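You operate a simulated robot arm through the tools that you are given. There is no shell and no other tool. Be economical: measure what you need, move in short steps, check, and stop when the job is done.

The job below is to be done with a simulated robot arm. You get a single attempt, and the scene is never put back.

JOB
Change the cracked grey pad in the holder for the blue one.
Fine: loosen the wing nut, drop the old pad in the WORN tray, push the new one home, then tighten the nut.

It is judged by the outcome, as a careful person would: the job done as asked, and still so three seconds after it is handed in. It fails if anything else is knocked over, pushed out of place, dropped, spilled or broken.

ROBOT AND FRAMES
A 6-joint arm with a two-finger parallel gripper, fixed in place. Base frame: the origin is at the foot of the arm, x ahead of it, y to its left, z up; the work surface is at about z = 860. Lengths are in mm, angles in degrees, forces in N, time in s.
With the tool pointing down near the work surface it reaches from about 240 to 640 mm from the base axis. Its first joint turns from -66.0 to 66.0 degrees. Payload 2.7 kg.
The TCP is the grasp point between the finger pads, 23 mm short of the fingertips. In the tool frame z runs along the fingers and y along their closing line. The gripper opens to 94 mm. The fingers are 38 mm wide and 10 mm thick; the gripper's body (54 by 96 mm) begins 39 mm behind the TCP.
Orientation is told as [roll, pitch, yaw] about the base's x, y, z axes, in that order, counted from this pose: with the fingers straight down and closing along the base's y, the tool's x points along the base's -x, its y along +y and its z along -z.

CONTROLS
- The arm moves only by the tool drive_tool. Its arguments are lists of equal length, an entry for each row: "translation": the shift along the tool's x, y, z in mm, a list of three; "angular": the turn, a rotation vector about the tool's x, y, z in degrees, a list of three; "gripper": the opening, from 0 (shut) to 1 (fully open). In form: {"translation": [[tx, ty, tz], ...], "angular": [[wx, wy, wz], ...], "gripper": [gripper, ...]}. A call has 1 to 10 rows; each row shifts and turns the commanded pose from where the row before left it, along the tool's axes as they then stand. Rows are played at 5 a second. More than 50 mm and 8.6 degrees between two rows, or a gripper value outside its range, and nothing of the call is played. A pose out of reach is approached as far as the arm can. The call stops where the force on the tool passes 70 N (or 10 N more than at its start, if that is more) or the arm is blocked; 0.2 s more then pass. Each finger travels about 45 mm/s and halts on what it meets, pressing with about 28 N; the grip force reading is that of the motor and also rises with nothing between the fingers. The clock runs only during rows and for 0.2 s after the last one: add rows that do not move to give the fingers time. It gives the time, the measured TCP pose, the force on the tool (base axes), the opening and the grip force at its end, in the units of the frame above (readings bear some noise), with the torque about the TCP (base axes, N m) and any sound that the robot's microphone picked up.
- Cameras (640 x 400 px; columns grow to the right, rows downward): "scene" is fixed at [86.2, -441.7, 1399.4]; the picture's right is [0.67, -0.74, 0.00], its down [-0.45, -0.41, -0.79] and it looks along [0.59, 0.53, -0.61] (base axes); focal length 341 px, centre (320, 200). "wrist" rides on the gripper at [86, 16, -75] in the tool frame; the picture's right is [-0.18, 0.98, 0.00], its down [-0.58, -0.11, -0.81] and it looks along [-0.79, -0.15, 0.59] (tool axes); focal length 243 px, centre (320, 200). There is no depth. A picture from a camera that has moved, and an enlarged one, comes with that camera's place and axes in the base frame and with its lens.
- get_image(camera): a new picture of that camera. It takes no simulated time.
- enlarge(camera, box): a new picture of the part [left, top, right, bottom] of that camera's present view, enlarged. It takes no simulated time.
- hand_in(): hands the job in; it is judged then, once.

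Go step by step. Nothing tells you positions but the pictures and the camera data: compare them with the known pose of the tool, close in by small moves and look again before you grip or let go. The budget is 120 turns and 64 pictures, counting those below and the enlarged ones. Unless the task says otherwise, let go and move clear before handing in, and close with one line.

The tools are called after "Request:" by a JSON object that holds its "op" and its "data". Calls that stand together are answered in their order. drive_tool: Moves the arm, as the interface text tells. Its arguments: {"type":"object","properties":{"translation":{"type":"array","items":{"type":"array","items":{"type":"number"}}},"angular":{"type":"array","items":{"type":"array","items":{"type":"number"}}},"gripper":{"type":"array","items":{"type":"number"}}},"required":["translation","angular","gripper"]} The other tools are called the same way: get_image (camera) takes a picture; enlarge (camera, box) takes an enlarged picture of a part of a camera's view; hand_in () hands the job in.

At the start:

```text
t: 0.0
tcp_pos: [411.5, -117.4, 1154.7]
orientation: [0.0, -0.1, -0.1]
force: [-0.4, 0.7, -0.2]
ft_torque: [-0.01, 0.0, 0.02]
grip_width: 93.8
grasp_force: 0.0
```

scene: 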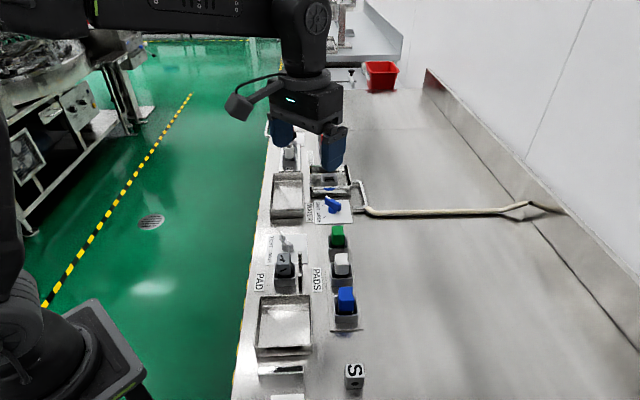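
wrist: 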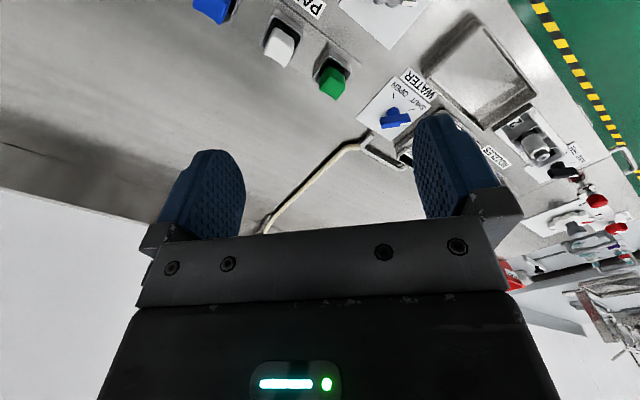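

I see a row of fixtures: a pad holder labelled PAD with the grey pad, a tray near it, and PADS racks with green, white and blue. I'll look closer.

Request:
{"op": "enlarge", "data": {"camera": "scene", "box": [230, 220, 390, 320]}}

Request:
{"op": "enlarge", "data": {"camera": "scene", "box": [230, 290, 390, 400]}}

Request:
{"op": "enlarge", "data": {"camera": "scene", "box": [240, 130, 400, 230]}}

```text
4.00 times, centred on (310, 270) of scene
camera zoom: at [86.2, -441.7, 1399.4], right [0.67, -0.74, 0.0], down [-0.45, -0.41, -0.79], along [0.59, 0.53, -0.61], focal length 1365 px, centre (360, -80)
```

zoom: 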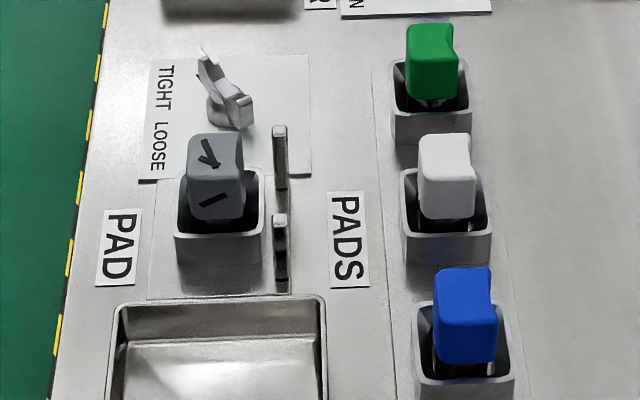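

```text
3.64 times, centred on (310, 345) of scene
camera zoom: at [86.2, -441.7, 1399.4], right [0.67, -0.74, 0.0], down [-0.45, -0.41, -0.79], along [0.59, 0.53, -0.61], focal length 1240 px, centre (356, -327)
```

zoom: 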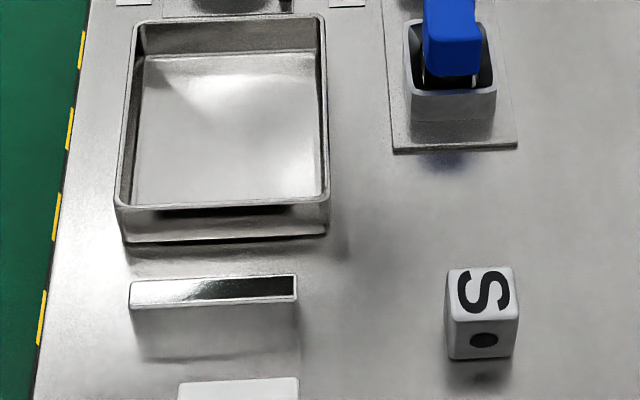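

```text
4.00 times, centred on (320, 180) of scene
camera zoom: at [86.2, -441.7, 1399.4], right [0.67, -0.74, 0.0], down [-0.45, -0.41, -0.79], along [0.59, 0.53, -0.61], focal length 1365 px, centre (320, 280)
```

zoom: 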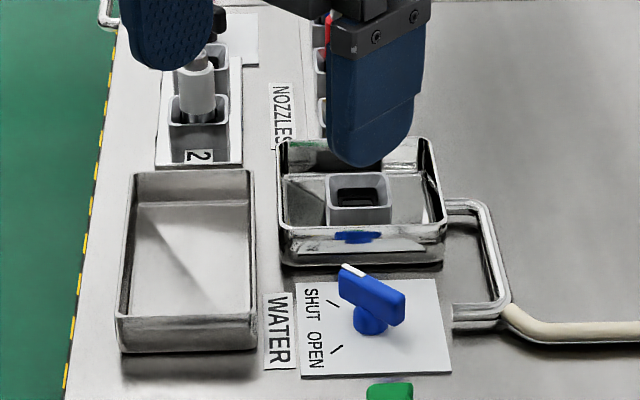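

The bench row runs at about 45° to the base axes; I estimate the holder near (383,-81), the wing nut near (423,-49), blue at (392,-229) and the near tray at (297,-171). I'll pull the arm back and tilt the wrist camera down to read labels and see the holder.

Request:
{"op": "drive_tool", "data": {"translation": [[40, 0, 0], [40, 0, 0], [40, 0, 0], [0, 0, -30], [0, 0, 0], [0, 0, 0], [0, 0, 0]], "angular": [[0, 0, 0], [0, 0, 0], [0, 0, 0], [0, 8, 0], [0, 8, 0], [0, 8, 0], [0, 6, 0]], "gripper": [1, 1, 1, 1, 1, 1, 1]}}

Request:
{"op": "get_image", "data": {"camera": "wrist"}}

Request:
{"op": "get_image", "data": {"camera": "scene"}}

```text
t: 1.6
tcp_pos: [290.7, -116.4, 1183.8]
orientation: [0.0, 30.0, -0.1]
force: [-0.2, 0.0, -0.3]
ft_torque: [0.02, -0.02, 0.04]
grip_width: 94.1
grasp_force: 0.1
```

```text
58 pictures are left
camera wrist: at [252.7, -100.3, 1292.0], right [0.16, 0.98, -0.09], down [0.91, -0.11, 0.41], along [0.39, -0.15, -0.91], focal length 243 px, centre (320, 200)
```

wrist: 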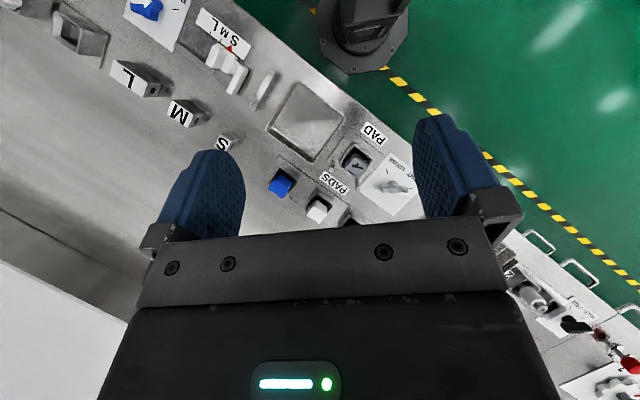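

```text
57 pictures are left
```

scene: 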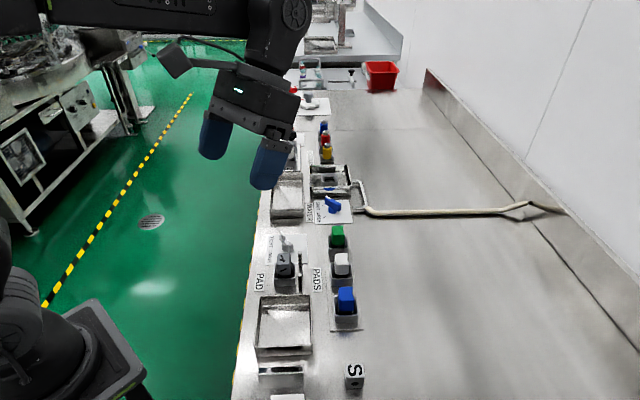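

Request:
{"op": "enlarge", "data": {"camera": "wrist", "box": [250, 60, 430, 240]}}

Request:
{"op": "enlarge", "data": {"camera": "wrist", "box": [40, 0, 300, 160]}}

```text
2.22 times, centred on (340, 150) of wrist
camera zoom: at [252.7, -100.3, 1292.0], right [0.16, 0.98, -0.09], down [0.91, -0.11, 0.41], along [0.39, -0.15, -0.91], focal length 539 px, centre (276, 311)
```

zoom: 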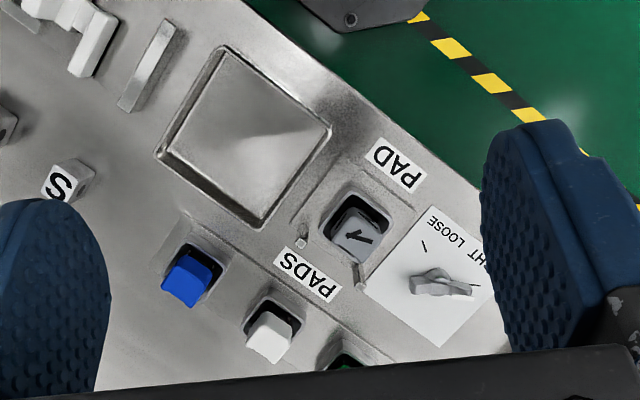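

```text
2.46 times, centred on (170, 80) of wrist
camera zoom: at [252.7, -100.3, 1292.0], right [0.16, 0.98, -0.09], down [0.91, -0.11, 0.41], along [0.39, -0.15, -0.91], focal length 597 px, centre (689, 495)
```

zoom: 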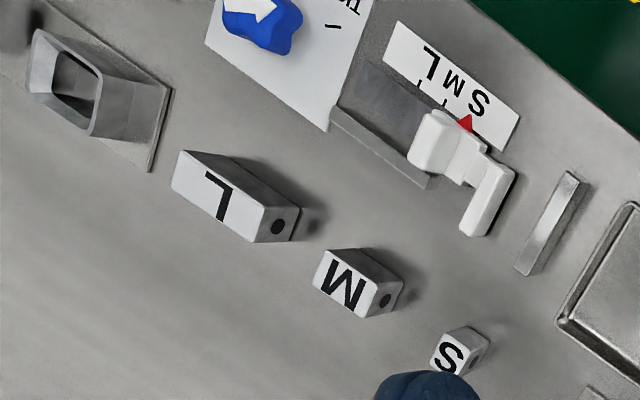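

Neither tray shows a label from this side. I'll look at them from the floor (operator) side, where the text faces.

Request:
{"op": "drive_tool", "data": {"translation": [[-2, 28, 33], [-2, 28, 33], [0, 0, 0], [0, 0, 0], [0, 0, 0], [0, 0, 0], [0, 0, 0], [0, 0, 0]], "angular": [[0, 0, 0], [0, 0, 0], [-3.75, 0, 6.5], [-3.75, 0, 6.5], [-3.75, 0, 6.5], [-3.75, 0, 6.5], [-3.75, 0, 6.5], [-3.75, 0, 6.5]], "gripper": [1, 1, 1, 1, 1, 1, 1, 1]}}

Request:
{"op": "get_image", "data": {"camera": "wrist"}}

```text
t: 3.4
tcp_pos: [261.3, -60.4, 1124.6]
orientation: [0.0, 30.0, -45.2]
force: [-0.8, -0.2, -0.4]
ft_torque: [-0.04, 0.0, 0.0]
grip_width: 93.9
grasp_force: 0.1
```

```text
54 pictures are left
camera wrist: at [246.1, -22.2, 1232.1], right [0.81, 0.58, -0.09], down [0.56, -0.72, 0.41], along [0.17, -0.38, -0.91], focal length 243 px, centre (320, 200)
```

wrist: 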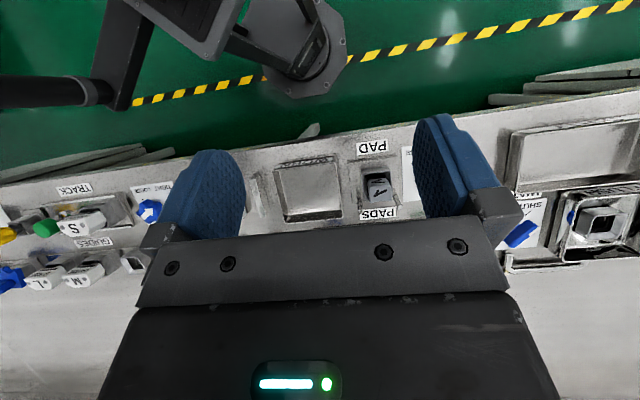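

Request:
{"op": "enlarge", "data": {"camera": "wrist", "box": [240, 120, 420, 230]}}

Request:
{"op": "enlarge", "data": {"camera": "wrist", "box": [480, 80, 640, 280]}}

Request:
{"op": "enlarge", "data": {"camera": "wrist", "box": [0, 130, 180, 300]}}

```text
3.56 times, centred on (330, 175) of wrist
camera zoom: at [246.1, -22.2, 1232.1], right [0.81, 0.58, -0.09], down [0.56, -0.72, 0.41], along [0.17, -0.38, -0.91], focal length 863 px, centre (284, 289)
```

zoom: 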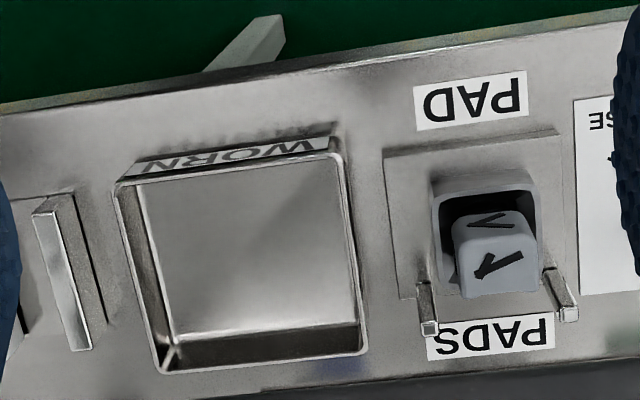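

```text
2.00 times, centred on (560, 180) of wrist
camera zoom: at [246.1, -22.2, 1232.1], right [0.81, 0.58, -0.09], down [0.56, -0.72, 0.41], along [0.17, -0.38, -0.91], focal length 485 px, centre (-160, 240)
```

zoom: 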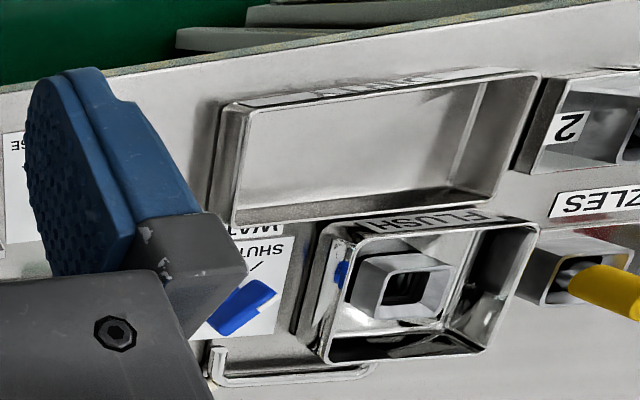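

```text
2.35 times, centred on (90, 215) of wrist
camera zoom: at [246.1, -22.2, 1232.1], right [0.81, 0.58, -0.09], down [0.56, -0.72, 0.41], along [0.17, -0.38, -0.91], focal length 571 px, centre (861, 165)
```

zoom: 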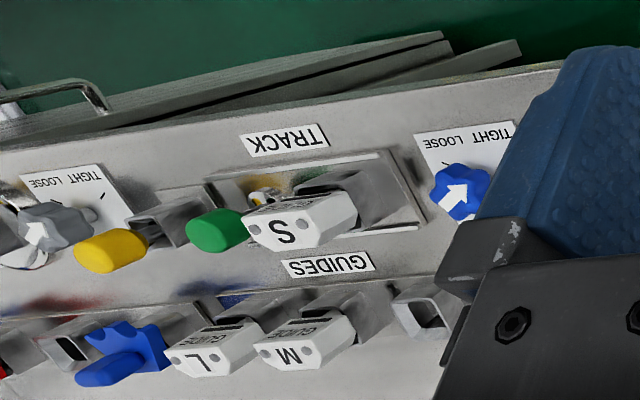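

The near tray carries the WORN label. Next I'll look down closely at the wing nut and the holder.

Request:
{"op": "drive_tool", "data": {"translation": [[-26, 27.6, 19.7], [-26, 27.6, 19.7], [-26, 27.6, 19.7], [-26, 27.6, 19.7], [-26, 27.6, 19.7]], "angular": [[0, 0, 0], [0, 0, 0], [0, 0, 0], [0, 0, 0], [0, 0, 0]], "gripper": [1, 1, 1, 1, 1]}}

Request:
{"op": "get_image", "data": {"camera": "wrist"}}

```text
t: 4.6
tcp_pos: [403.2, -9.6, 974.3]
orientation: [0.0, 29.9, -45.0]
force: [-0.9, 0.5, -0.2]
ft_torque: [0.0, 0.01, 0.0]
grip_width: 93.6
grasp_force: 0.0
```

```text
50 pictures are left
camera wrist: at [388.0, 29.2, 1081.9], right [0.81, 0.58, -0.09], down [0.56, -0.72, 0.41], along [0.17, -0.38, -0.91], focal length 243 px, centre (320, 200)
```

wrist: 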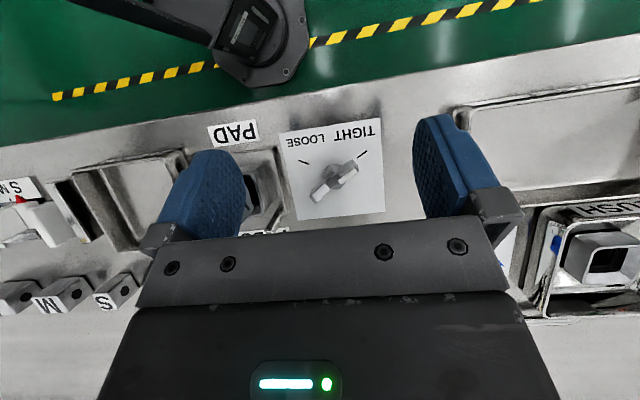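

Request:
{"op": "enlarge", "data": {"camera": "wrist", "box": [270, 110, 400, 230]}}

Request:
{"op": "enlarge", "data": {"camera": "scene", "box": [255, 220, 325, 270]}}

```text
3.33 times, centred on (335, 170) of wrist
camera zoom: at [388.0, 29.2, 1081.9], right [0.81, 0.58, -0.09], down [0.56, -0.72, 0.41], along [0.17, -0.38, -0.91], focal length 809 px, centre (270, 300)
```

zoom: 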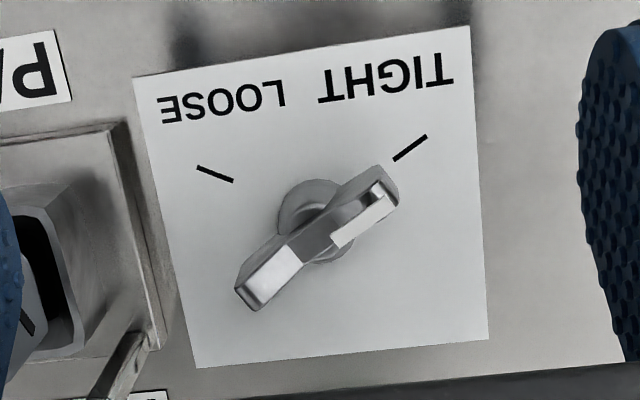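

```text
8.00 times, centred on (290, 245) of scene
camera zoom: at [86.2, -441.7, 1399.4], right [0.67, -0.74, 0.0], down [-0.45, -0.41, -0.79], along [0.59, 0.53, -0.61], focal length 2729 px, centre (560, -160)
```

zoom: 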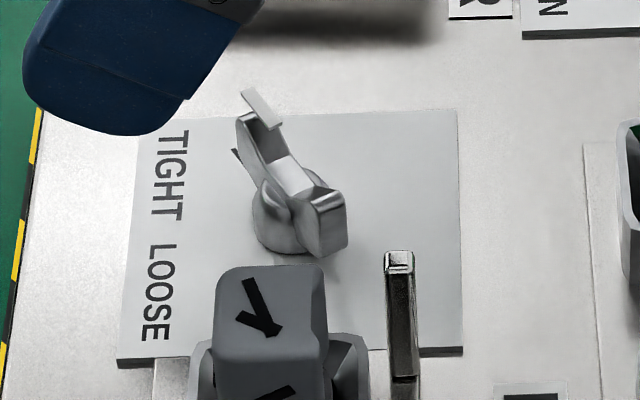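

The nut's wing points at TIGHT (75° in the base frame) with LOOSE about 120° counter-clockwise, and its pivot is near (425,-36). I'll straighten the tool, yaw to -105° so the fingers straddle the wing, and hover above it.

Request:
{"op": "drive_tool", "data": {"translation": [[0, 0, 0], [0, 0, 0], [0, 0, 0], [0, 0, 0]], "angular": [[0, -7.5, 0], [0, -7.5, 0], [0, -7.5, 0], [0, -7.4, 0]], "gripper": [1, 0.8, 0.6, 0.5]}}

Request:
{"op": "drive_tool", "data": {"translation": [[0, 0, 0], [0, 0, 0], [0, 0, 0], [0, 0, 0], [0, 0, 0], [0, 0, 0], [0, 0, 0], [0, 0, 0], [-19.4, 28, 0], [0, 0, 0]], "angular": [[0, 0, 7.5], [0, 0, 7.5], [0, 0, 7.5], [0, 0, 7.5], [0, 0, 7.5], [0, 0, 7.5], [0, 0, 7.5], [0, 0, 7.5], [0, 0, 0], [0, 0, 0]], "gripper": [0.5, 0.5, 0.5, 0.5, 0.5, 0.5, 0.5, 0.5, 0.5, 0.5]}}

Request:
{"op": "get_image", "data": {"camera": "scene"}}

Request:
{"op": "get_image", "data": {"camera": "wrist"}}

```text
t: 5.6
tcp_pos: [404.4, -9.6, 974.6]
orientation: [0.1, -0.1, -45.1]
force: [-0.3, -0.2, 0.5]
ft_torque: [0.03, 0.01, 0.03]
grip_width: 47.1
grasp_force: 0.1
```

```text
t: 7.8
tcp_pos: [426.5, -35.2, 975.4]
orientation: [0.0, 0.1, -105.2]
force: [-0.8, -1.0, 0.1]
ft_torque: [-0.02, 0.0, 0.0]
grip_width: 47.0
grasp_force: 0.0
```

```text
47 pictures are left
```

scene: 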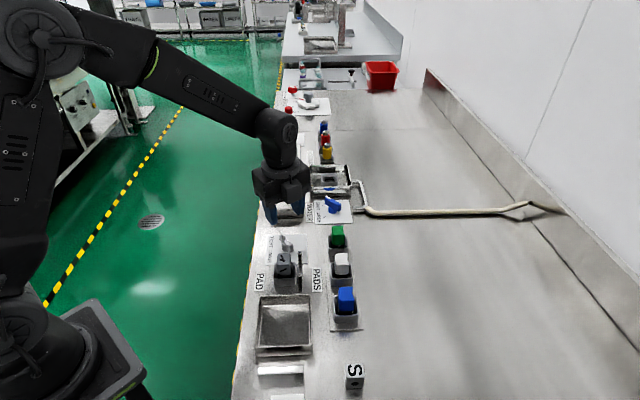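

```text
46 pictures are left
camera wrist: at [463.7, 44.0, 1049.6], right [0.9, -0.43, 0.0], down [-0.26, -0.53, 0.81], along [-0.35, -0.73, -0.59], focal length 243 px, centre (320, 200)
```

wrist: 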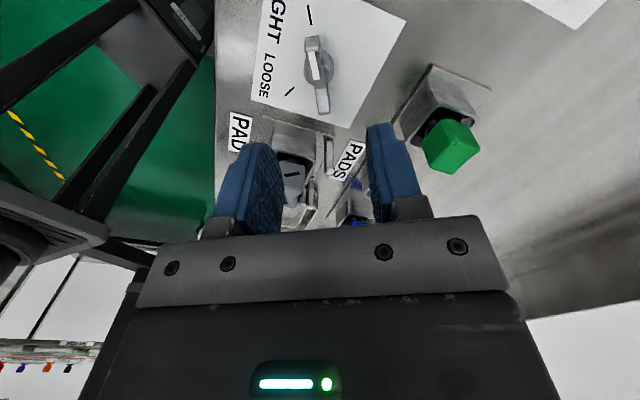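

Request:
{"op": "enlarge", "data": {"camera": "wrist", "box": [240, 0, 420, 120]}}

Request:
{"op": "enlarge", "data": {"camera": "scene", "box": [245, 190, 325, 270]}}

```text
3.33 times, centred on (330, 60) of wrist
camera zoom: at [463.7, 44.0, 1049.6], right [0.9, -0.43, 0.0], down [-0.26, -0.53, 0.81], along [-0.35, -0.73, -0.59], focal length 809 px, centre (287, 667)
```

zoom: 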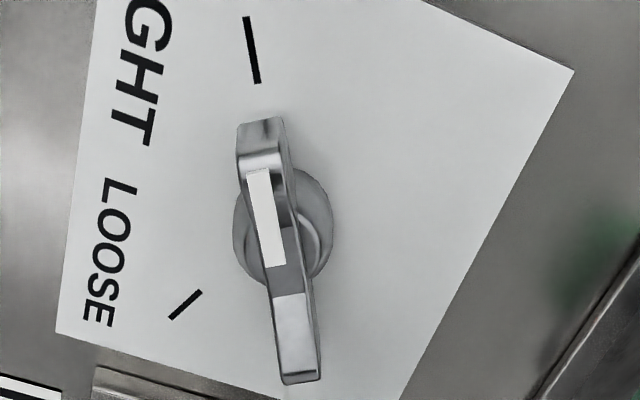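

```text
5.00 times, centred on (285, 230) of scene
camera zoom: at [86.2, -441.7, 1399.4], right [0.67, -0.74, 0.0], down [-0.45, -0.41, -0.79], along [0.59, 0.53, -0.61], focal length 1706 px, centre (495, 50)
```

zoom: 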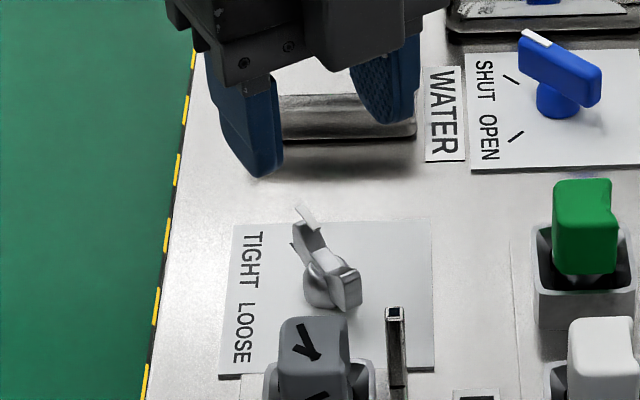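

The pivot is at about (425.5,-35.5) with the wing along 72–75°, and the fingers are lined up across it. I'll descend to z≈890.

Request:
{"op": "drive_tool", "data": {"translation": [[0, -1, 30], [0, 0, 30], [0, 0, 15], [0, 0, 10], [0, 0, 0]], "angular": [[0, 0, 0], [0, 0, 0], [0, 0, 0], [0, 0, 0], [0, 0, 0]], "gripper": [0.5, 0.5, 0.5, 0.5, 0.5]}}

Request:
{"op": "enlarge", "data": {"camera": "scene", "box": [245, 190, 325, 270]}}

```text
t: 9.0
tcp_pos: [424.0, -35.5, 889.1]
orientation: [0.0, 0.0, -105.0]
force: [-0.2, 0.1, -0.3]
ft_torque: [-0.01, -0.01, -0.01]
grip_width: 47.2
grasp_force: 0.3
```

```text
5.00 times, centred on (285, 230) of scene
camera zoom: at [86.2, -441.7, 1399.4], right [0.67, -0.74, 0.0], down [-0.45, -0.41, -0.79], along [0.59, 0.53, -0.61], focal length 1706 px, centre (495, 50)
```

zoom: 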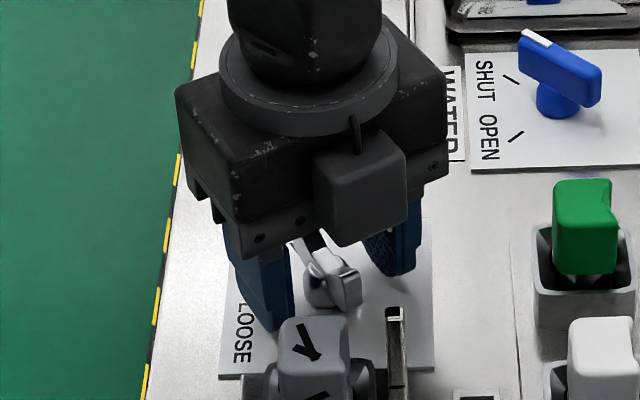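

The fingers straddle the wing with clearance on both sides, so I'll close on it.

Request:
{"op": "drive_tool", "data": {"translation": [[0, -1, 0], [0, 0, 0], [0, 0, 0], [0, 0, 0], [0, 0, 0]], "angular": [[0, 0, 0], [0, 0, 0], [0, 0, 0], [0, 0, 0], [0, 0, 0]], "gripper": [0.35, 0.2, 0.0, 0.0, 0.0]}}

```text
t: 10.2
tcp_pos: [425.2, -35.1, 890.5]
orientation: [0.3, 0.1, -105.1]
force: [17.7, -5.1, -2.1]
ft_torque: [-0.19, -0.39, -0.03]
grip_width: 19.7
grasp_force: 45.6
```

The 19.7 mm width suggests the fingertips are on the collar rather than the wing. I'll reopen, raise 9 mm and grip again.

Request:
{"op": "drive_tool", "data": {"translation": [[0, 1.5, 0], [0, 0, 0], [0, 0, -9], [0, 0, 0], [0, 0, 0], [0, 0, 0], [0, 0, 0]], "angular": [[0, 0, 0], [0, 0, 0], [0, 0, 0], [0, 0, 0], [0, 0, 0], [0, 0, 0], [0, 0, 0]], "gripper": [0.4, 0.4, 0.4, 0.2, 0.0, 0.0, 0.0]}}

```text
t: 11.8
tcp_pos: [425.7, -33.4, 899.9]
orientation: [-0.1, -0.1, -105.2]
force: [4.7, -0.9, -0.5]
ft_torque: [-0.06, -0.1, 0.02]
grip_width: 16.7
grasp_force: 45.2
```

Request:
{"op": "enlarge", "data": {"camera": "scene", "box": [255, 210, 315, 260]}}

Request:
{"op": "get_image", "data": {"camera": "wrist"}}

```text
8.00 times, centred on (285, 235) of scene
camera zoom: at [86.4, -441.7, 1399.4], right [0.67, -0.74, 0.0], down [-0.45, -0.41, -0.79], along [0.59, 0.53, -0.61], focal length 2729 px, centre (600, -80)
```

zoom: 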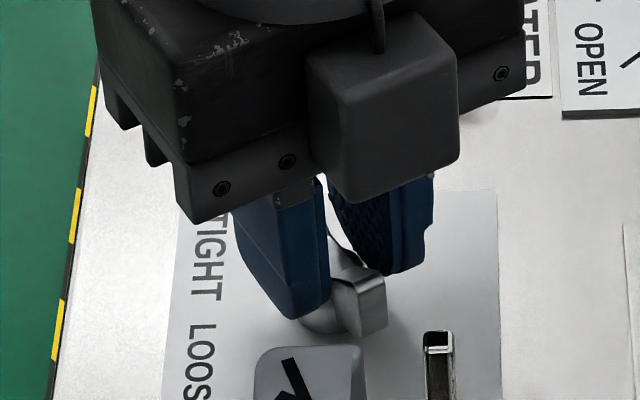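

```text
41 pictures are left
camera wrist: at [463.3, 45.6, 973.1], right [0.9, -0.43, 0.0], down [-0.26, -0.53, 0.81], along [-0.35, -0.73, -0.59], focal length 243 px, centre (320, 200)
```

wrist: 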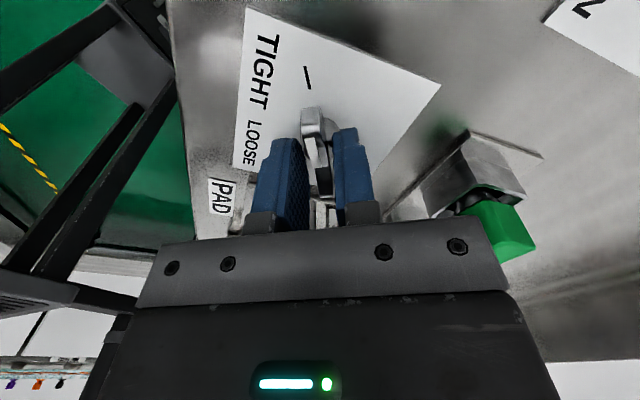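

Request:
{"op": "enlarge", "data": {"camera": "wrist", "box": [260, 90, 400, 240]}}

```text
2.67 times, centred on (330, 165) of wrist
camera zoom: at [463.3, 45.6, 973.1], right [0.9, -0.43, 0.0], down [-0.26, -0.53, 0.81], along [-0.35, -0.73, -0.59], focal length 647 px, centre (293, 293)
```

zoom: 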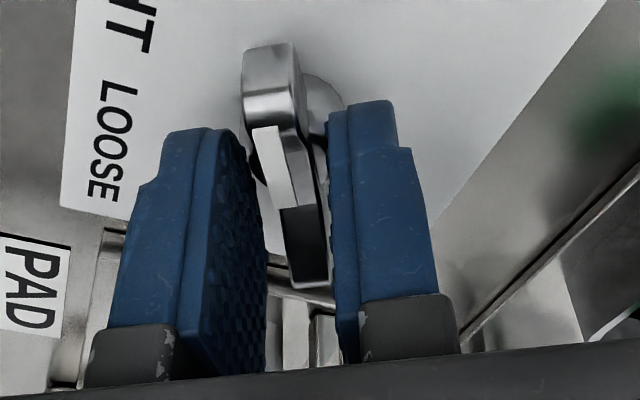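

The hub appears conical (19.7 mm low, 16.7 mm higher), while the wings reach about z=895. I'll raise another 7 mm to grip only the wings.

Request:
{"op": "drive_tool", "data": {"translation": [[0, 0.3, 0], [0, 0, 0], [0, 0, -7], [0, 0, 0], [0, 0, 0], [0, 0, 0], [0, 0, 0]], "angular": [[0, 0, 0], [0, 0, 0], [0, 0, 0], [0, 0, 0], [0, 0, 0], [0, 0, 0], [0, 0, 0]], "gripper": [0.4, 0.4, 0.4, 0.2, 0.0, 0.0, 0.0]}}

```text
t: 13.4
tcp_pos: [426.5, -33.9, 905.3]
orientation: [-0.1, 0.0, -105.1]
force: [-0.5, 0.3, 0.0]
ft_torque: [-0.11, 0.04, 0.06]
grip_width: 9.0
grasp_force: 44.6
```

Now it's 9 mm, on the wing alone. I'll turn counter-clockwise a first part and check.

Request:
{"op": "drive_tool", "data": {"translation": [[0, 0, 0], [0, 0, 0], [0, 0, 0], [0, 0, 0]], "angular": [[0, 0, -6], [0, 0, -6], [0, 0, -6], [0, 0, -6]], "gripper": [0, 0, 0, 0]}}

Request:
{"op": "enlarge", "data": {"camera": "wrist", "box": [220, 60, 400, 240]}}

```text
t: 14.4
tcp_pos: [424.9, -34.2, 905.1]
orientation: [0.0, 0.1, -80.9]
force: [-1.7, 10.0, -0.9]
ft_torque: [-1.22, -0.23, 0.0]
grip_width: 8.9
grasp_force: 45.3
```

```text
2.22 times, centred on (310, 150) of wrist
camera zoom: at [427.7, 54.3, 980.0], right [1.0, -0.03, 0.0], down [-0.02, -0.59, 0.81], along [-0.02, -0.81, -0.59], focal length 539 px, centre (342, 311)
```

zoom: 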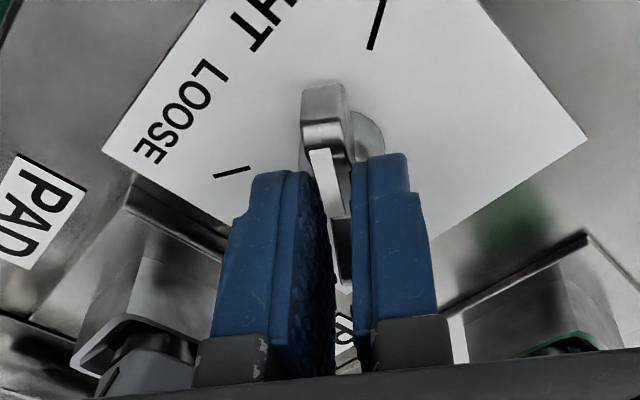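

The nut turns with the gripper. I'll continue toward LOOSE.

Request:
{"op": "drive_tool", "data": {"translation": [[0, 0, 0], [0, 0, 0], [0, 0, 0], [0, 0, 0], [0, 0, 0], [0, 0, 0], [0, 0, 0], [0, 0, 0]], "angular": [[0, 0, -6], [0, 0, -6], [0, 0, -6], [0, 0, -6], [0, 0, -6], [0, 0, -6], [0, 0, -6], [0, 0, -6]], "gripper": [0, 0, 0, 0, 0, 0, 0, 0]}}

Request:
{"op": "drive_tool", "data": {"translation": [[0, 0, 0], [0, 0, 0], [0, 0, 0], [0, 0, 0], [0, 0, 0], [0, 0, 0], [0, 0, 0], [0, 0, 0]], "angular": [[0, 0, -6], [0, 0, -6], [0, 0, -6], [0, 0, -6], [0, 0, -6], [0, 0, -6], [0, 0, -6], [0, 0, -6]], "gripper": [0, 0, 0, 0, 0, 0, 0, 0]}}

Request:
{"op": "enlarge", "data": {"camera": "wrist", "box": [220, 60, 400, 240]}}

```text
t: 16.2
tcp_pos: [426.2, -34.5, 906.3]
orientation: [0.2, 0.0, -32.9]
force: [5.7, 17.1, 6.0]
ft_torque: [0.5, 0.39, -0.02]
grip_width: 8.8
grasp_force: 45.0
```

```text
t: 18.0
tcp_pos: [426.9, -33.9, 906.3]
orientation: [-0.1, 0.0, 15.0]
force: [3.8, 25.9, 7.3]
ft_torque: [0.39, 0.0, -0.08]
grip_width: 9.0
grasp_force: 45.7
```

```text
2.22 times, centred on (310, 150) of wrist
camera zoom: at [337.8, -40.3, 979.9], right [-0.08, 1.0, 0.0], down [0.59, 0.05, 0.81], along [0.8, 0.06, -0.59], focal length 539 px, centre (342, 311)
```

zoom: 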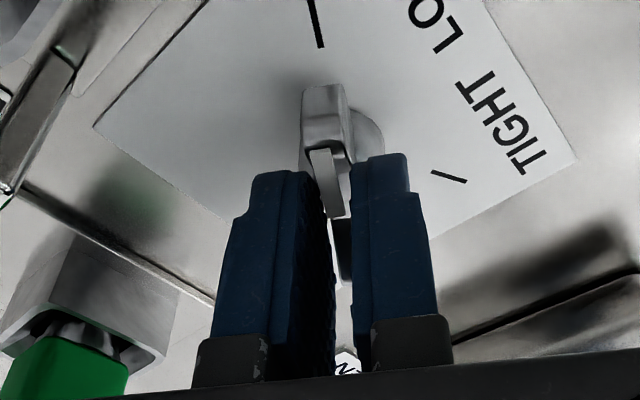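

The wing now points at the LOOSE mark. I'll release, rise, and check.

Request:
{"op": "drive_tool", "data": {"translation": [[0, 0, 0], [0, 0, 0], [0, 0, -40], [0, 0, -40], [0, 0, -20]], "angular": [[0, 0, 0], [0, 0, 0], [0, 0, 0], [0, 0, 0], [0, 0, 0]], "gripper": [0.3, 0.3, 0.5, 0.8, 1]}}

Request:
{"op": "enlarge", "data": {"camera": "scene", "box": [250, 215, 370, 295]}}

Request:
{"op": "get_image", "data": {"camera": "wrist"}}

```text
t: 19.2
tcp_pos: [424.3, -34.2, 1006.4]
orientation: [0.0, 0.1, 14.9]
force: [0.0, -0.5, 0.4]
ft_torque: [-0.02, 0.0, 0.0]
grip_width: 93.8
grasp_force: 0.0
```

```text
5.00 times, centred on (310, 255) of scene
camera zoom: at [86.2, -441.7, 1399.4], right [0.67, -0.74, 0.0], down [-0.45, -0.41, -0.79], along [0.59, 0.53, -0.61], focal length 1706 px, centre (370, -75)
```

zoom: 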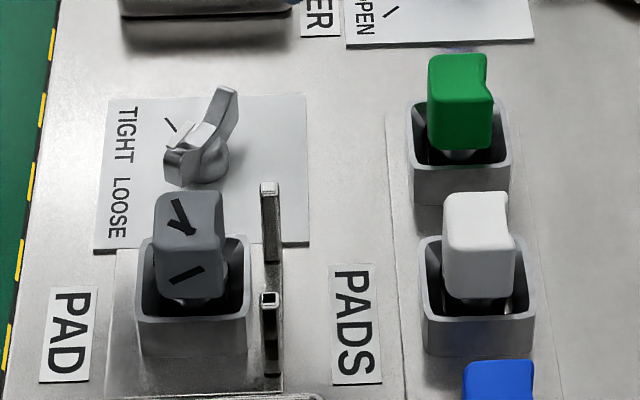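

```text
36 pictures are left
camera wrist: at [336.5, -39.8, 1081.1], right [-0.08, 1.0, 0.0], down [0.59, 0.04, 0.81], along [0.8, 0.06, -0.59], focal length 243 px, centre (320, 200)
```

wrist: 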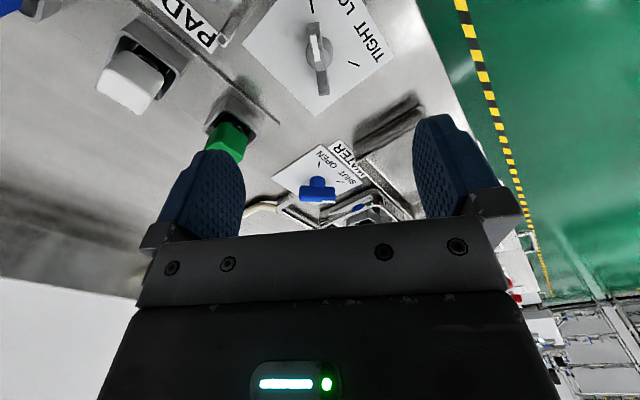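

The nut is on LOOSE and everything else is undisturbed. Next I need a close oblique view of the holder to get pad, rim and post heights.

Request:
{"op": "drive_tool", "data": {"translation": [[0, 0, 0], [0, 0, 0], [0, 0, 0], [0, 0, 0], [0, 0, 0], [0, 0, 0], [0, 0, 0], [0, 0, 0], [42, -24.4, 0], [42, -24.4, 0]], "angular": [[0, 0, 7.5], [0, 0, 7.5], [0, 0, 7.5], [0, 0, 7.5], [0, 0, 7.5], [0, 0, 7.5], [0, 0, 7.5], [0, 0, 7.5], [0, 0, 0], [0, 0, 0]], "gripper": [1, 1, 1, 1, 1, 1, 1, 1, 1, 1]}}

Request:
{"op": "drive_tool", "data": {"translation": [[0, 0, 30], [0, 0, 31]], "angular": [[0, 0, 0], [0, 0, 0]], "gripper": [1, 1]}}

Request:
{"op": "get_image", "data": {"camera": "wrist"}}

```text
t: 21.4
tcp_pos: [331.8, -10.6, 1005.4]
orientation: [0.0, 0.2, -45.1]
force: [0.1, 0.4, 0.4]
ft_torque: [-0.01, -0.02, -0.01]
grip_width: 94.1
grasp_force: 0.1
```

```text
t: 22.0
tcp_pos: [331.8, -12.2, 944.8]
orientation: [0.0, 0.0, -45.1]
force: [-0.2, 0.6, -0.8]
ft_torque: [-0.01, -0.03, 0.0]
grip_width: 93.9
grasp_force: 0.1
```

```text
35 pictures are left
camera wrist: at [282.6, 62.9, 1018.7], right [0.83, 0.56, 0.0], down [0.33, -0.49, 0.81], along [0.45, -0.67, -0.59], focal length 243 px, centre (320, 200)
```

wrist: 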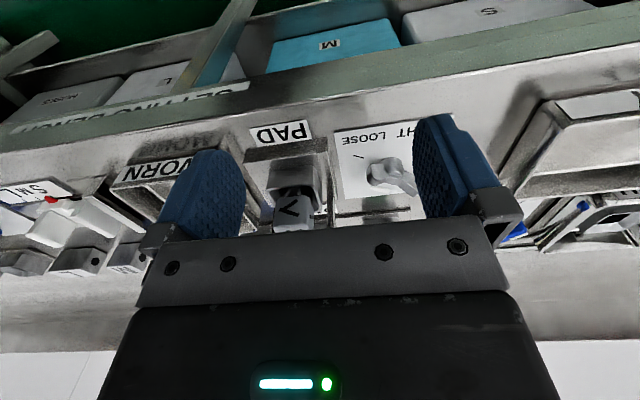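

Request:
{"op": "enlarge", "data": {"camera": "wrist", "box": [235, 110, 355, 240]}}

Request:
{"op": "enlarge", "data": {"camera": "scene", "box": [265, 240, 315, 300]}}

Request:
{"op": "enlarge", "data": {"camera": "scene", "box": [320, 245, 370, 335]}}

```text
3.08 times, centred on (295, 175) of wrist
camera zoom: at [282.6, 62.9, 1018.7], right [0.83, 0.56, 0.0], down [0.33, -0.49, 0.81], along [0.45, -0.67, -0.59], focal length 746 px, centre (397, 277)
```

zoom: 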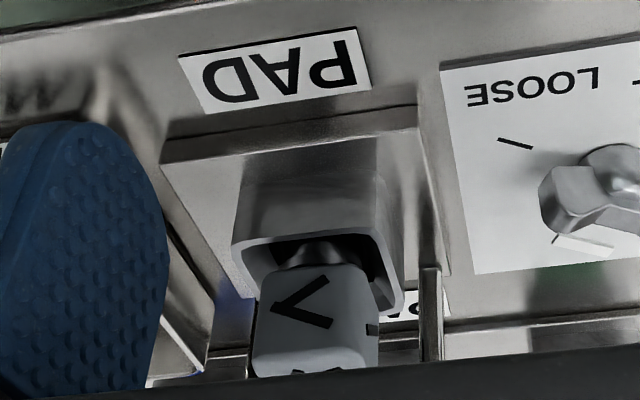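

```text
6.67 times, centred on (290, 270) of scene
camera zoom: at [86.2, -441.7, 1399.4], right [0.67, -0.74, 0.0], down [-0.45, -0.41, -0.79], along [0.59, 0.53, -0.61], focal length 2274 px, centre (520, -267)
```

zoom: 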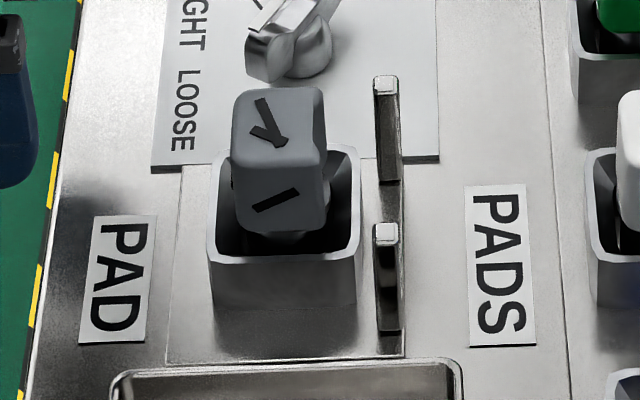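

```text
4.44 times, centred on (345, 290) of scene
camera zoom: at [86.2, -441.7, 1399.4], right [0.67, -0.74, 0.0], down [-0.45, -0.41, -0.79], along [0.59, 0.53, -0.61], focal length 1516 px, centre (209, -200)
```

zoom: 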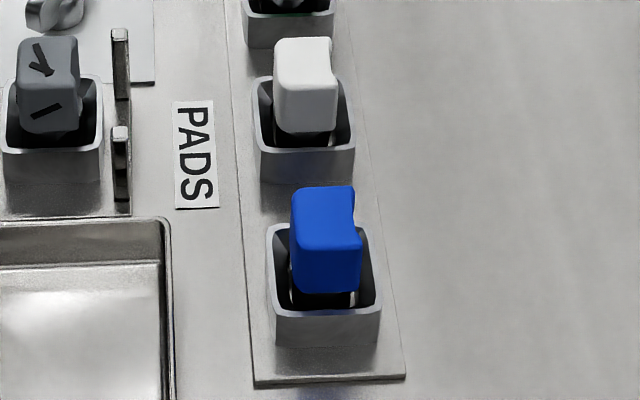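

Estimates: pad head from z≈892 to 921, box rim ≈889, posts ≈908 at the wall side and clear of the head; pad centre ≈(369.5,-97.5). I'll hover above the pad at yaw -45, with the fingers closing along the row.

Request:
{"op": "drive_tool", "data": {"translation": [[0, 0, -40], [-29, -11.2, 0], [-29, -11.2, 0], [-29, -11.2, 0], [0, 0, 0]], "angular": [[0, 0, 0], [0, 0, 0], [0, 0, 0], [0, 0, 0], [0, 0, 0]], "gripper": [0.9, 0.8, 0.7, 0.6, 0.6]}}

Request:
{"op": "get_image", "data": {"camera": "wrist"}}

Request:
{"op": "enlarge", "data": {"camera": "scene", "box": [245, 190, 345, 310]}}

```text
t: 23.2
tcp_pos: [370.2, -94.4, 983.9]
orientation: [0.0, 0.0, -45.1]
force: [0.6, -0.4, -0.9]
ft_torque: [-0.02, -0.01, 0.02]
grip_width: 56.4
grasp_force: 0.1
```

```text
31 pictures are left
camera wrist: at [319.8, -21.4, 1057.5], right [0.83, 0.56, 0.0], down [0.33, -0.49, 0.81], along [0.45, -0.67, -0.59], focal length 243 px, centre (320, 200)
```

wrist: 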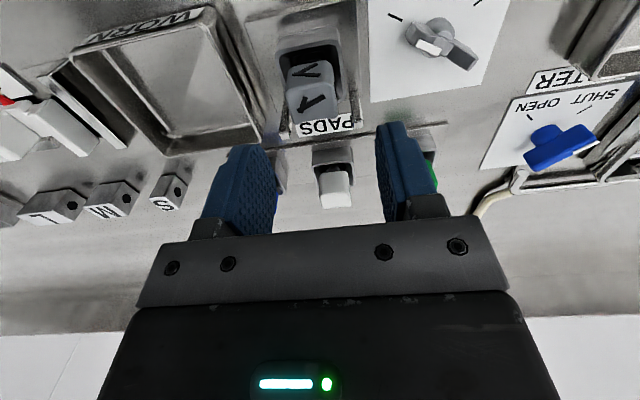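

```text
3.33 times, centred on (295, 250) of scene
camera zoom: at [86.2, -441.7, 1399.4], right [0.67, -0.74, 0.0], down [-0.45, -0.41, -0.79], along [0.59, 0.53, -0.61], focal length 1137 px, centre (403, 33)
```

zoom: 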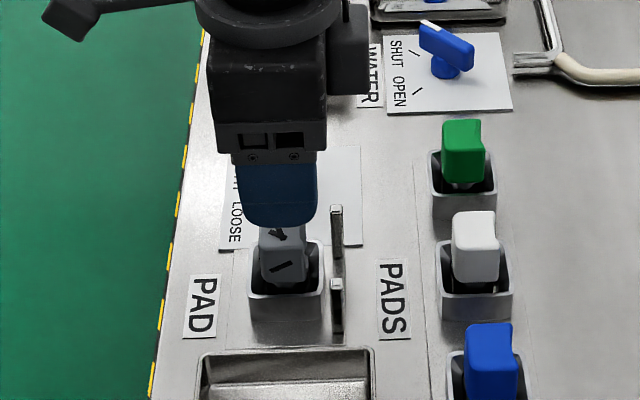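

Request:
{"op": "enlarge", "data": {"camera": "wrist", "box": [240, 20, 400, 140]}}

```text
3.33 times, centred on (320, 80) of wrist
camera zoom: at [319.8, -21.4, 1057.5], right [0.83, 0.56, 0.0], down [0.33, -0.49, 0.81], along [0.45, -0.67, -0.59], focal length 809 px, centre (320, 600)
```

zoom: 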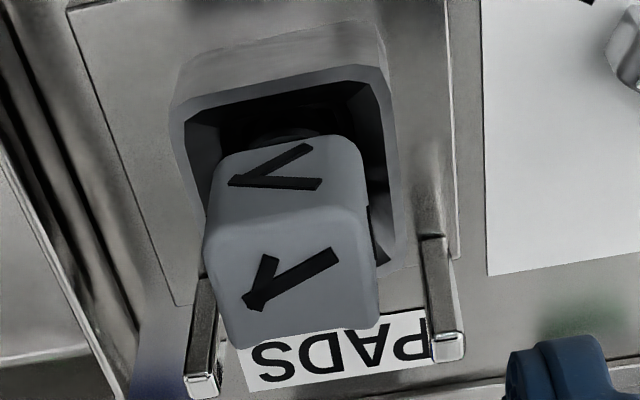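

The pad centre is about 5.5 mm off along the row, and the posts sit ~24 mm across, so I'll shift slightly and narrow the opening. Then I'll descend most of the way.

Request:
{"op": "drive_tool", "data": {"translation": [[2, -5.2, 0], [0, 0, 25], [0, 0, 20], [0, 0, 0]], "angular": [[0, 0, 0], [0, 0, 0], [0, 0, 0], [0, 0, 0]], "gripper": [0.45, 0.45, 0.45, 0.45]}}

Request:
{"op": "enlarge", "data": {"camera": "wrist", "box": [220, 60, 420, 220]}}

```text
t: 24.2
tcp_pos: [364.7, -99.1, 939.1]
orientation: [0.0, 0.1, -45.1]
force: [0.5, 0.6, 0.7]
ft_torque: [-0.03, -0.01, 0.0]
grip_width: 42.1
grasp_force: 0.0
```

```text
2.50 times, centred on (320, 140) of wrist
camera zoom: at [314.7, -23.6, 1013.4], right [0.83, 0.56, 0.0], down [0.33, -0.49, 0.81], along [0.45, -0.67, -0.59], focal length 606 px, centre (320, 350)
```

zoom: 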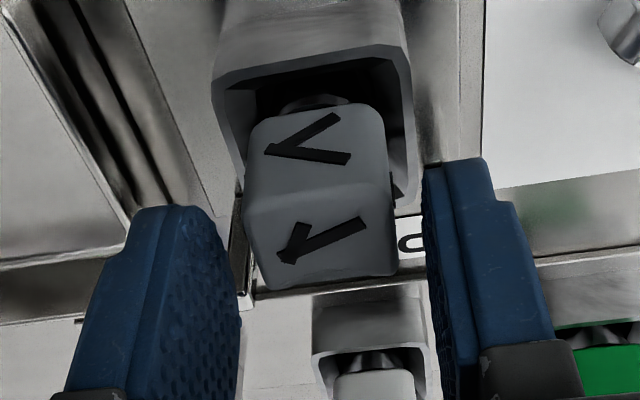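

The pad is between the fingers. I'll descend to z≈917 and close.

Request:
{"op": "drive_tool", "data": {"translation": [[0, -0.5, 12], [0, 0, 10], [0, 0, 0], [0, 0, 0], [0, 0, 0], [0, 0, 0]], "angular": [[0, 0, 0], [0, 0, 0], [0, 0, 0], [0, 0, 0], [0, 0, 0], [0, 0, 0]], "gripper": [0.45, 0.45, 0.3, 0.15, 0.1, 0.1]}}

```text
t: 25.6
tcp_pos: [364.7, -96.3, 917.3]
orientation: [0.1, 0.0, -45.0]
force: [9.7, 14.1, -3.8]
ft_torque: [0.33, -0.13, 0.02]
grip_width: 29.7
grasp_force: 28.3
```

It's gripped (29.7 mm wide), with some side force toward +row. I'll relieve that, then lift slowly.

Request:
{"op": "drive_tool", "data": {"translation": [[0, 1.5, 0], [0, 0, 0]], "angular": [[0, 0, 0], [0, 0, 0]], "gripper": [0, 0]}}

Request:
{"op": "drive_tool", "data": {"translation": [[0, 0, -5], [0, 0, -5], [0, 0, -10], [0, 0, -15], [0, 0, -20], [0, 0, -20], [0, 0, 0]], "angular": [[0, 0, 0], [0, 0, 0], [0, 0, 0], [0, 0, 0], [0, 0, 0], [0, 0, 0], [0, 0, 0]], "gripper": [0, 0, 0, 0, 0, 0, 0]}}

Request:
{"op": "get_image", "data": {"camera": "scene"}}

```text
t: 26.2
tcp_pos: [364.3, -96.5, 918.1]
orientation: [-0.1, 0.1, -45.1]
force: [4.0, 6.2, -3.1]
ft_torque: [0.02, -0.14, 0.04]
grip_width: 29.3
grasp_force: 27.9
```

```text
t: 27.8
tcp_pos: [365.4, -96.1, 993.1]
orientation: [-0.1, 0.0, -45.1]
force: [0.6, 0.3, -0.5]
ft_torque: [0.0, 0.02, 0.0]
grip_width: 29.6
grasp_force: 27.7
```

```text
27 pictures are left
```

scene: 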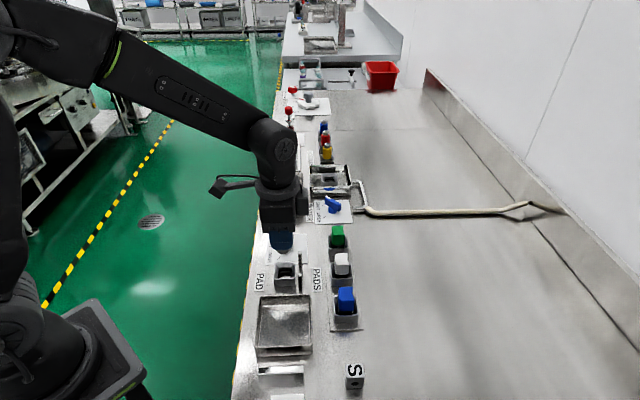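

The grey pad is out of the holder. I'll carry it over the WORN tray centre (≈(295,-172)).

Request:
{"op": "drive_tool", "data": {"translation": [[-1.4, -34.5, 0], [-1.4, -34.5, 0], [-1.4, -34.5, 0], [0, 0, 0], [0, 0, 25], [0, 0, 10], [0, 0, 0]], "angular": [[0, 0, 0], [0, 0, 0], [0, 0, 0], [0, 0, 0], [0, 0, 0], [0, 0, 0], [0, 0, 0]], "gripper": [0, 0, 0, 0, 0, 0, 0]}}

Request:
{"op": "enlarge", "data": {"camera": "scene", "box": [220, 220, 380, 400]}}

Request:
{"op": "get_image", "data": {"camera": "wrist"}}

```text
t: 29.4
tcp_pos: [295.0, -172.6, 957.4]
orientation: [0.0, -0.1, -45.1]
force: [0.3, -0.7, -0.4]
ft_torque: [0.0, 0.04, 0.0]
grip_width: 29.4
grasp_force: 27.7
```

```text
2.22 times, centred on (300, 310) of scene
camera zoom: at [86.2, -441.7, 1399.4], right [0.67, -0.74, 0.0], down [-0.45, -0.41, -0.79], along [0.59, 0.53, -0.61], focal length 758 px, centre (364, -44)
```

zoom: 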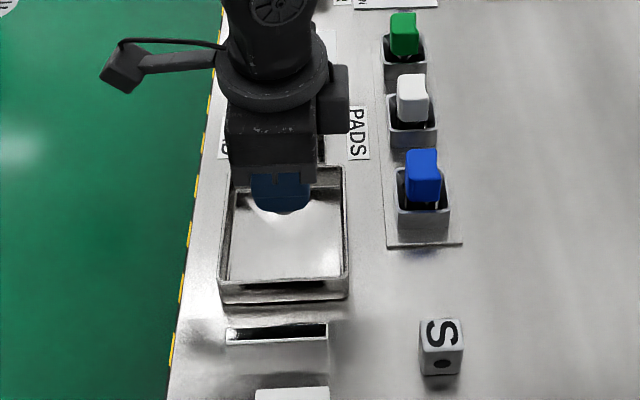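

```text
25 pictures are left
camera wrist: at [244.0, -99.7, 1032.0], right [0.83, 0.56, 0.0], down [0.33, -0.49, 0.81], along [0.45, -0.67, -0.59], focal length 243 px, centre (320, 200)
```

wrist: 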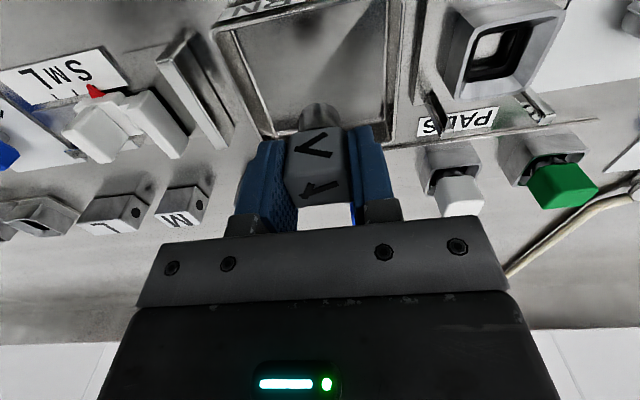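

The pad is over the tray. I'll lower until it just touches.

Request:
{"op": "drive_tool", "data": {"translation": [[0, 0, 15], [0, 0, 12], [0, 0, 6], [0, 0, 4], [0, 0, 0]], "angular": [[0, 0, 0], [0, 0, 0], [0, 0, 0], [0, 0, 0], [0, 0, 0]], "gripper": [0, 0, 0, 0, 0]}}

Request:
{"op": "enlarge", "data": {"camera": "scene", "box": [240, 240, 340, 370]}}

```text
t: 30.6
tcp_pos: [294.4, -173.5, 919.7]
orientation: [0.0, 0.0, -45.1]
force: [-0.2, -0.2, -0.5]
ft_torque: [0.02, -0.01, -0.01]
grip_width: 29.3
grasp_force: 27.3
```

```text
3.08 times, centred on (290, 305) of scene
camera zoom: at [86.2, -441.7, 1399.4], right [0.67, -0.74, 0.0], down [-0.45, -0.41, -0.79], along [0.59, 0.53, -0.61], focal length 1050 px, centre (412, -123)
```

zoom: 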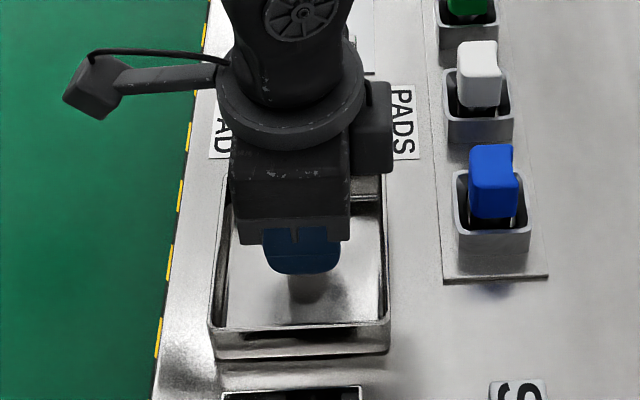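

Request:
{"op": "drive_tool", "data": {"translation": [[0, 0, 4], [0, 0, 4], [0, 0, 4], [0, 0, 4], [0, 0, 0]], "angular": [[0, 0, 0], [0, 0, 0], [0, 0, 0], [0, 0, 0], [0, 0, 0]], "gripper": [0, 0, 0, 0, 0]}}

```text
t: 31.8
tcp_pos: [296.9, -174.1, 906.5]
orientation: [0.2, -0.5, -45.0]
force: [0.8, -3.5, 40.7]
ft_torque: [-0.18, -0.05, 0.05]
grip_width: 29.6
grasp_force: 28.5
```

It touched the tray floor at z≈907. I'll back off the pressure, open gently and retreat.

Request:
{"op": "drive_tool", "data": {"translation": [[0, 0, -2.5], [0, 0, 0], [0, 0, 0], [0, 0, 0], [0, 0, 0]], "angular": [[0, 0, 0], [0, 0, 0], [0, 0, 0], [0, 0, 0], [0, 0, 0]], "gripper": [0, 0, 0.4, 0.48, 0.48]}}

Request:
{"op": "drive_tool", "data": {"translation": [[0, 0, -30], [0, 0, -40], [0, 0, -10]], "angular": [[0, 0, 0], [0, 0, 0], [0, 0, 0]], "gripper": [0.48, 0.48, 0.48]}}

Request:
{"op": "get_image", "data": {"camera": "wrist"}}

```text
t: 33.0
tcp_pos: [294.8, -172.2, 906.5]
orientation: [0.1, 0.1, -45.1]
force: [-0.2, -0.1, 0.0]
ft_torque: [0.0, 0.01, 0.01]
grip_width: 45.1
grasp_force: 0.0
```

```text
t: 33.8
tcp_pos: [293.8, -173.1, 987.3]
orientation: [0.0, 0.0, -45.1]
force: [-0.4, 0.0, -0.4]
ft_torque: [0.03, -0.02, 0.0]
grip_width: 45.0
grasp_force: 0.0
```

```text
23 pictures are left
camera wrist: at [244.7, -99.6, 1061.1], right [0.83, 0.56, 0.0], down [0.33, -0.49, 0.81], along [0.45, -0.67, -0.59], focal length 243 px, centre (320, 200)
```

wrist: 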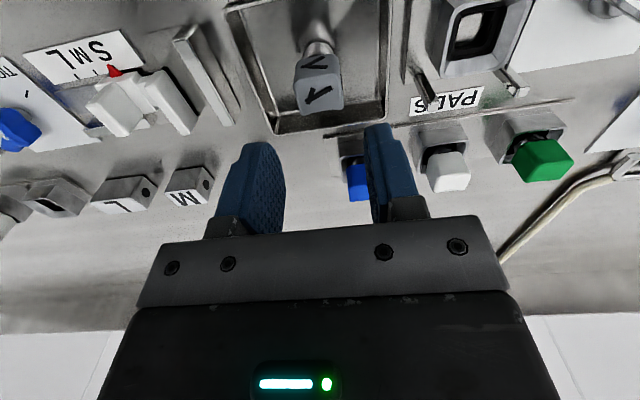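

The grey pad stands in the WORN tray. Next I'll hover over the blue pad, estimated at (383,-232).

Request:
{"op": "drive_tool", "data": {"translation": [[-35, 7, 0], [-35, 7, 0], [-35, 7, 0], [0, 0, 0]], "angular": [[0, 0, 0], [0, 0, 0], [0, 0, 0], [0, 0, 0]], "gripper": [0.48, 0.48, 0.48, 0.48]}}

Request:
{"op": "enlarge", "data": {"camera": "wrist", "box": [220, 0, 420, 160]}}

```text
t: 34.8
tcp_pos: [385.5, -233.2, 986.8]
orientation: [0.0, 0.1, -45.0]
force: [-0.8, 0.1, -0.4]
ft_torque: [0.0, -0.01, 0.02]
grip_width: 45.3
grasp_force: 0.0
```

```text
2.50 times, centred on (320, 80) of wrist
camera zoom: at [335.1, -159.1, 1061.7], right [0.83, 0.56, 0.0], down [0.33, -0.49, 0.81], along [0.45, -0.67, -0.59], focal length 606 px, centre (320, 500)
```

zoom: 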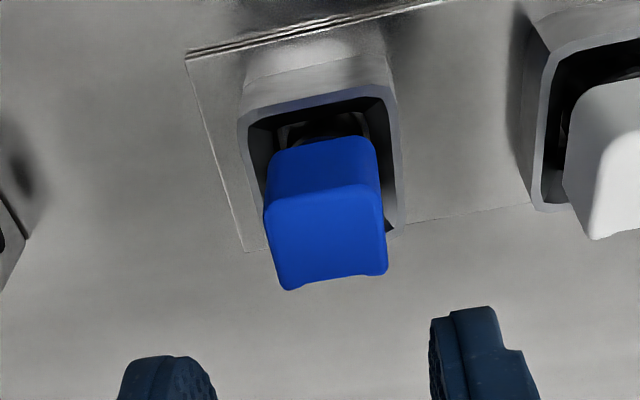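

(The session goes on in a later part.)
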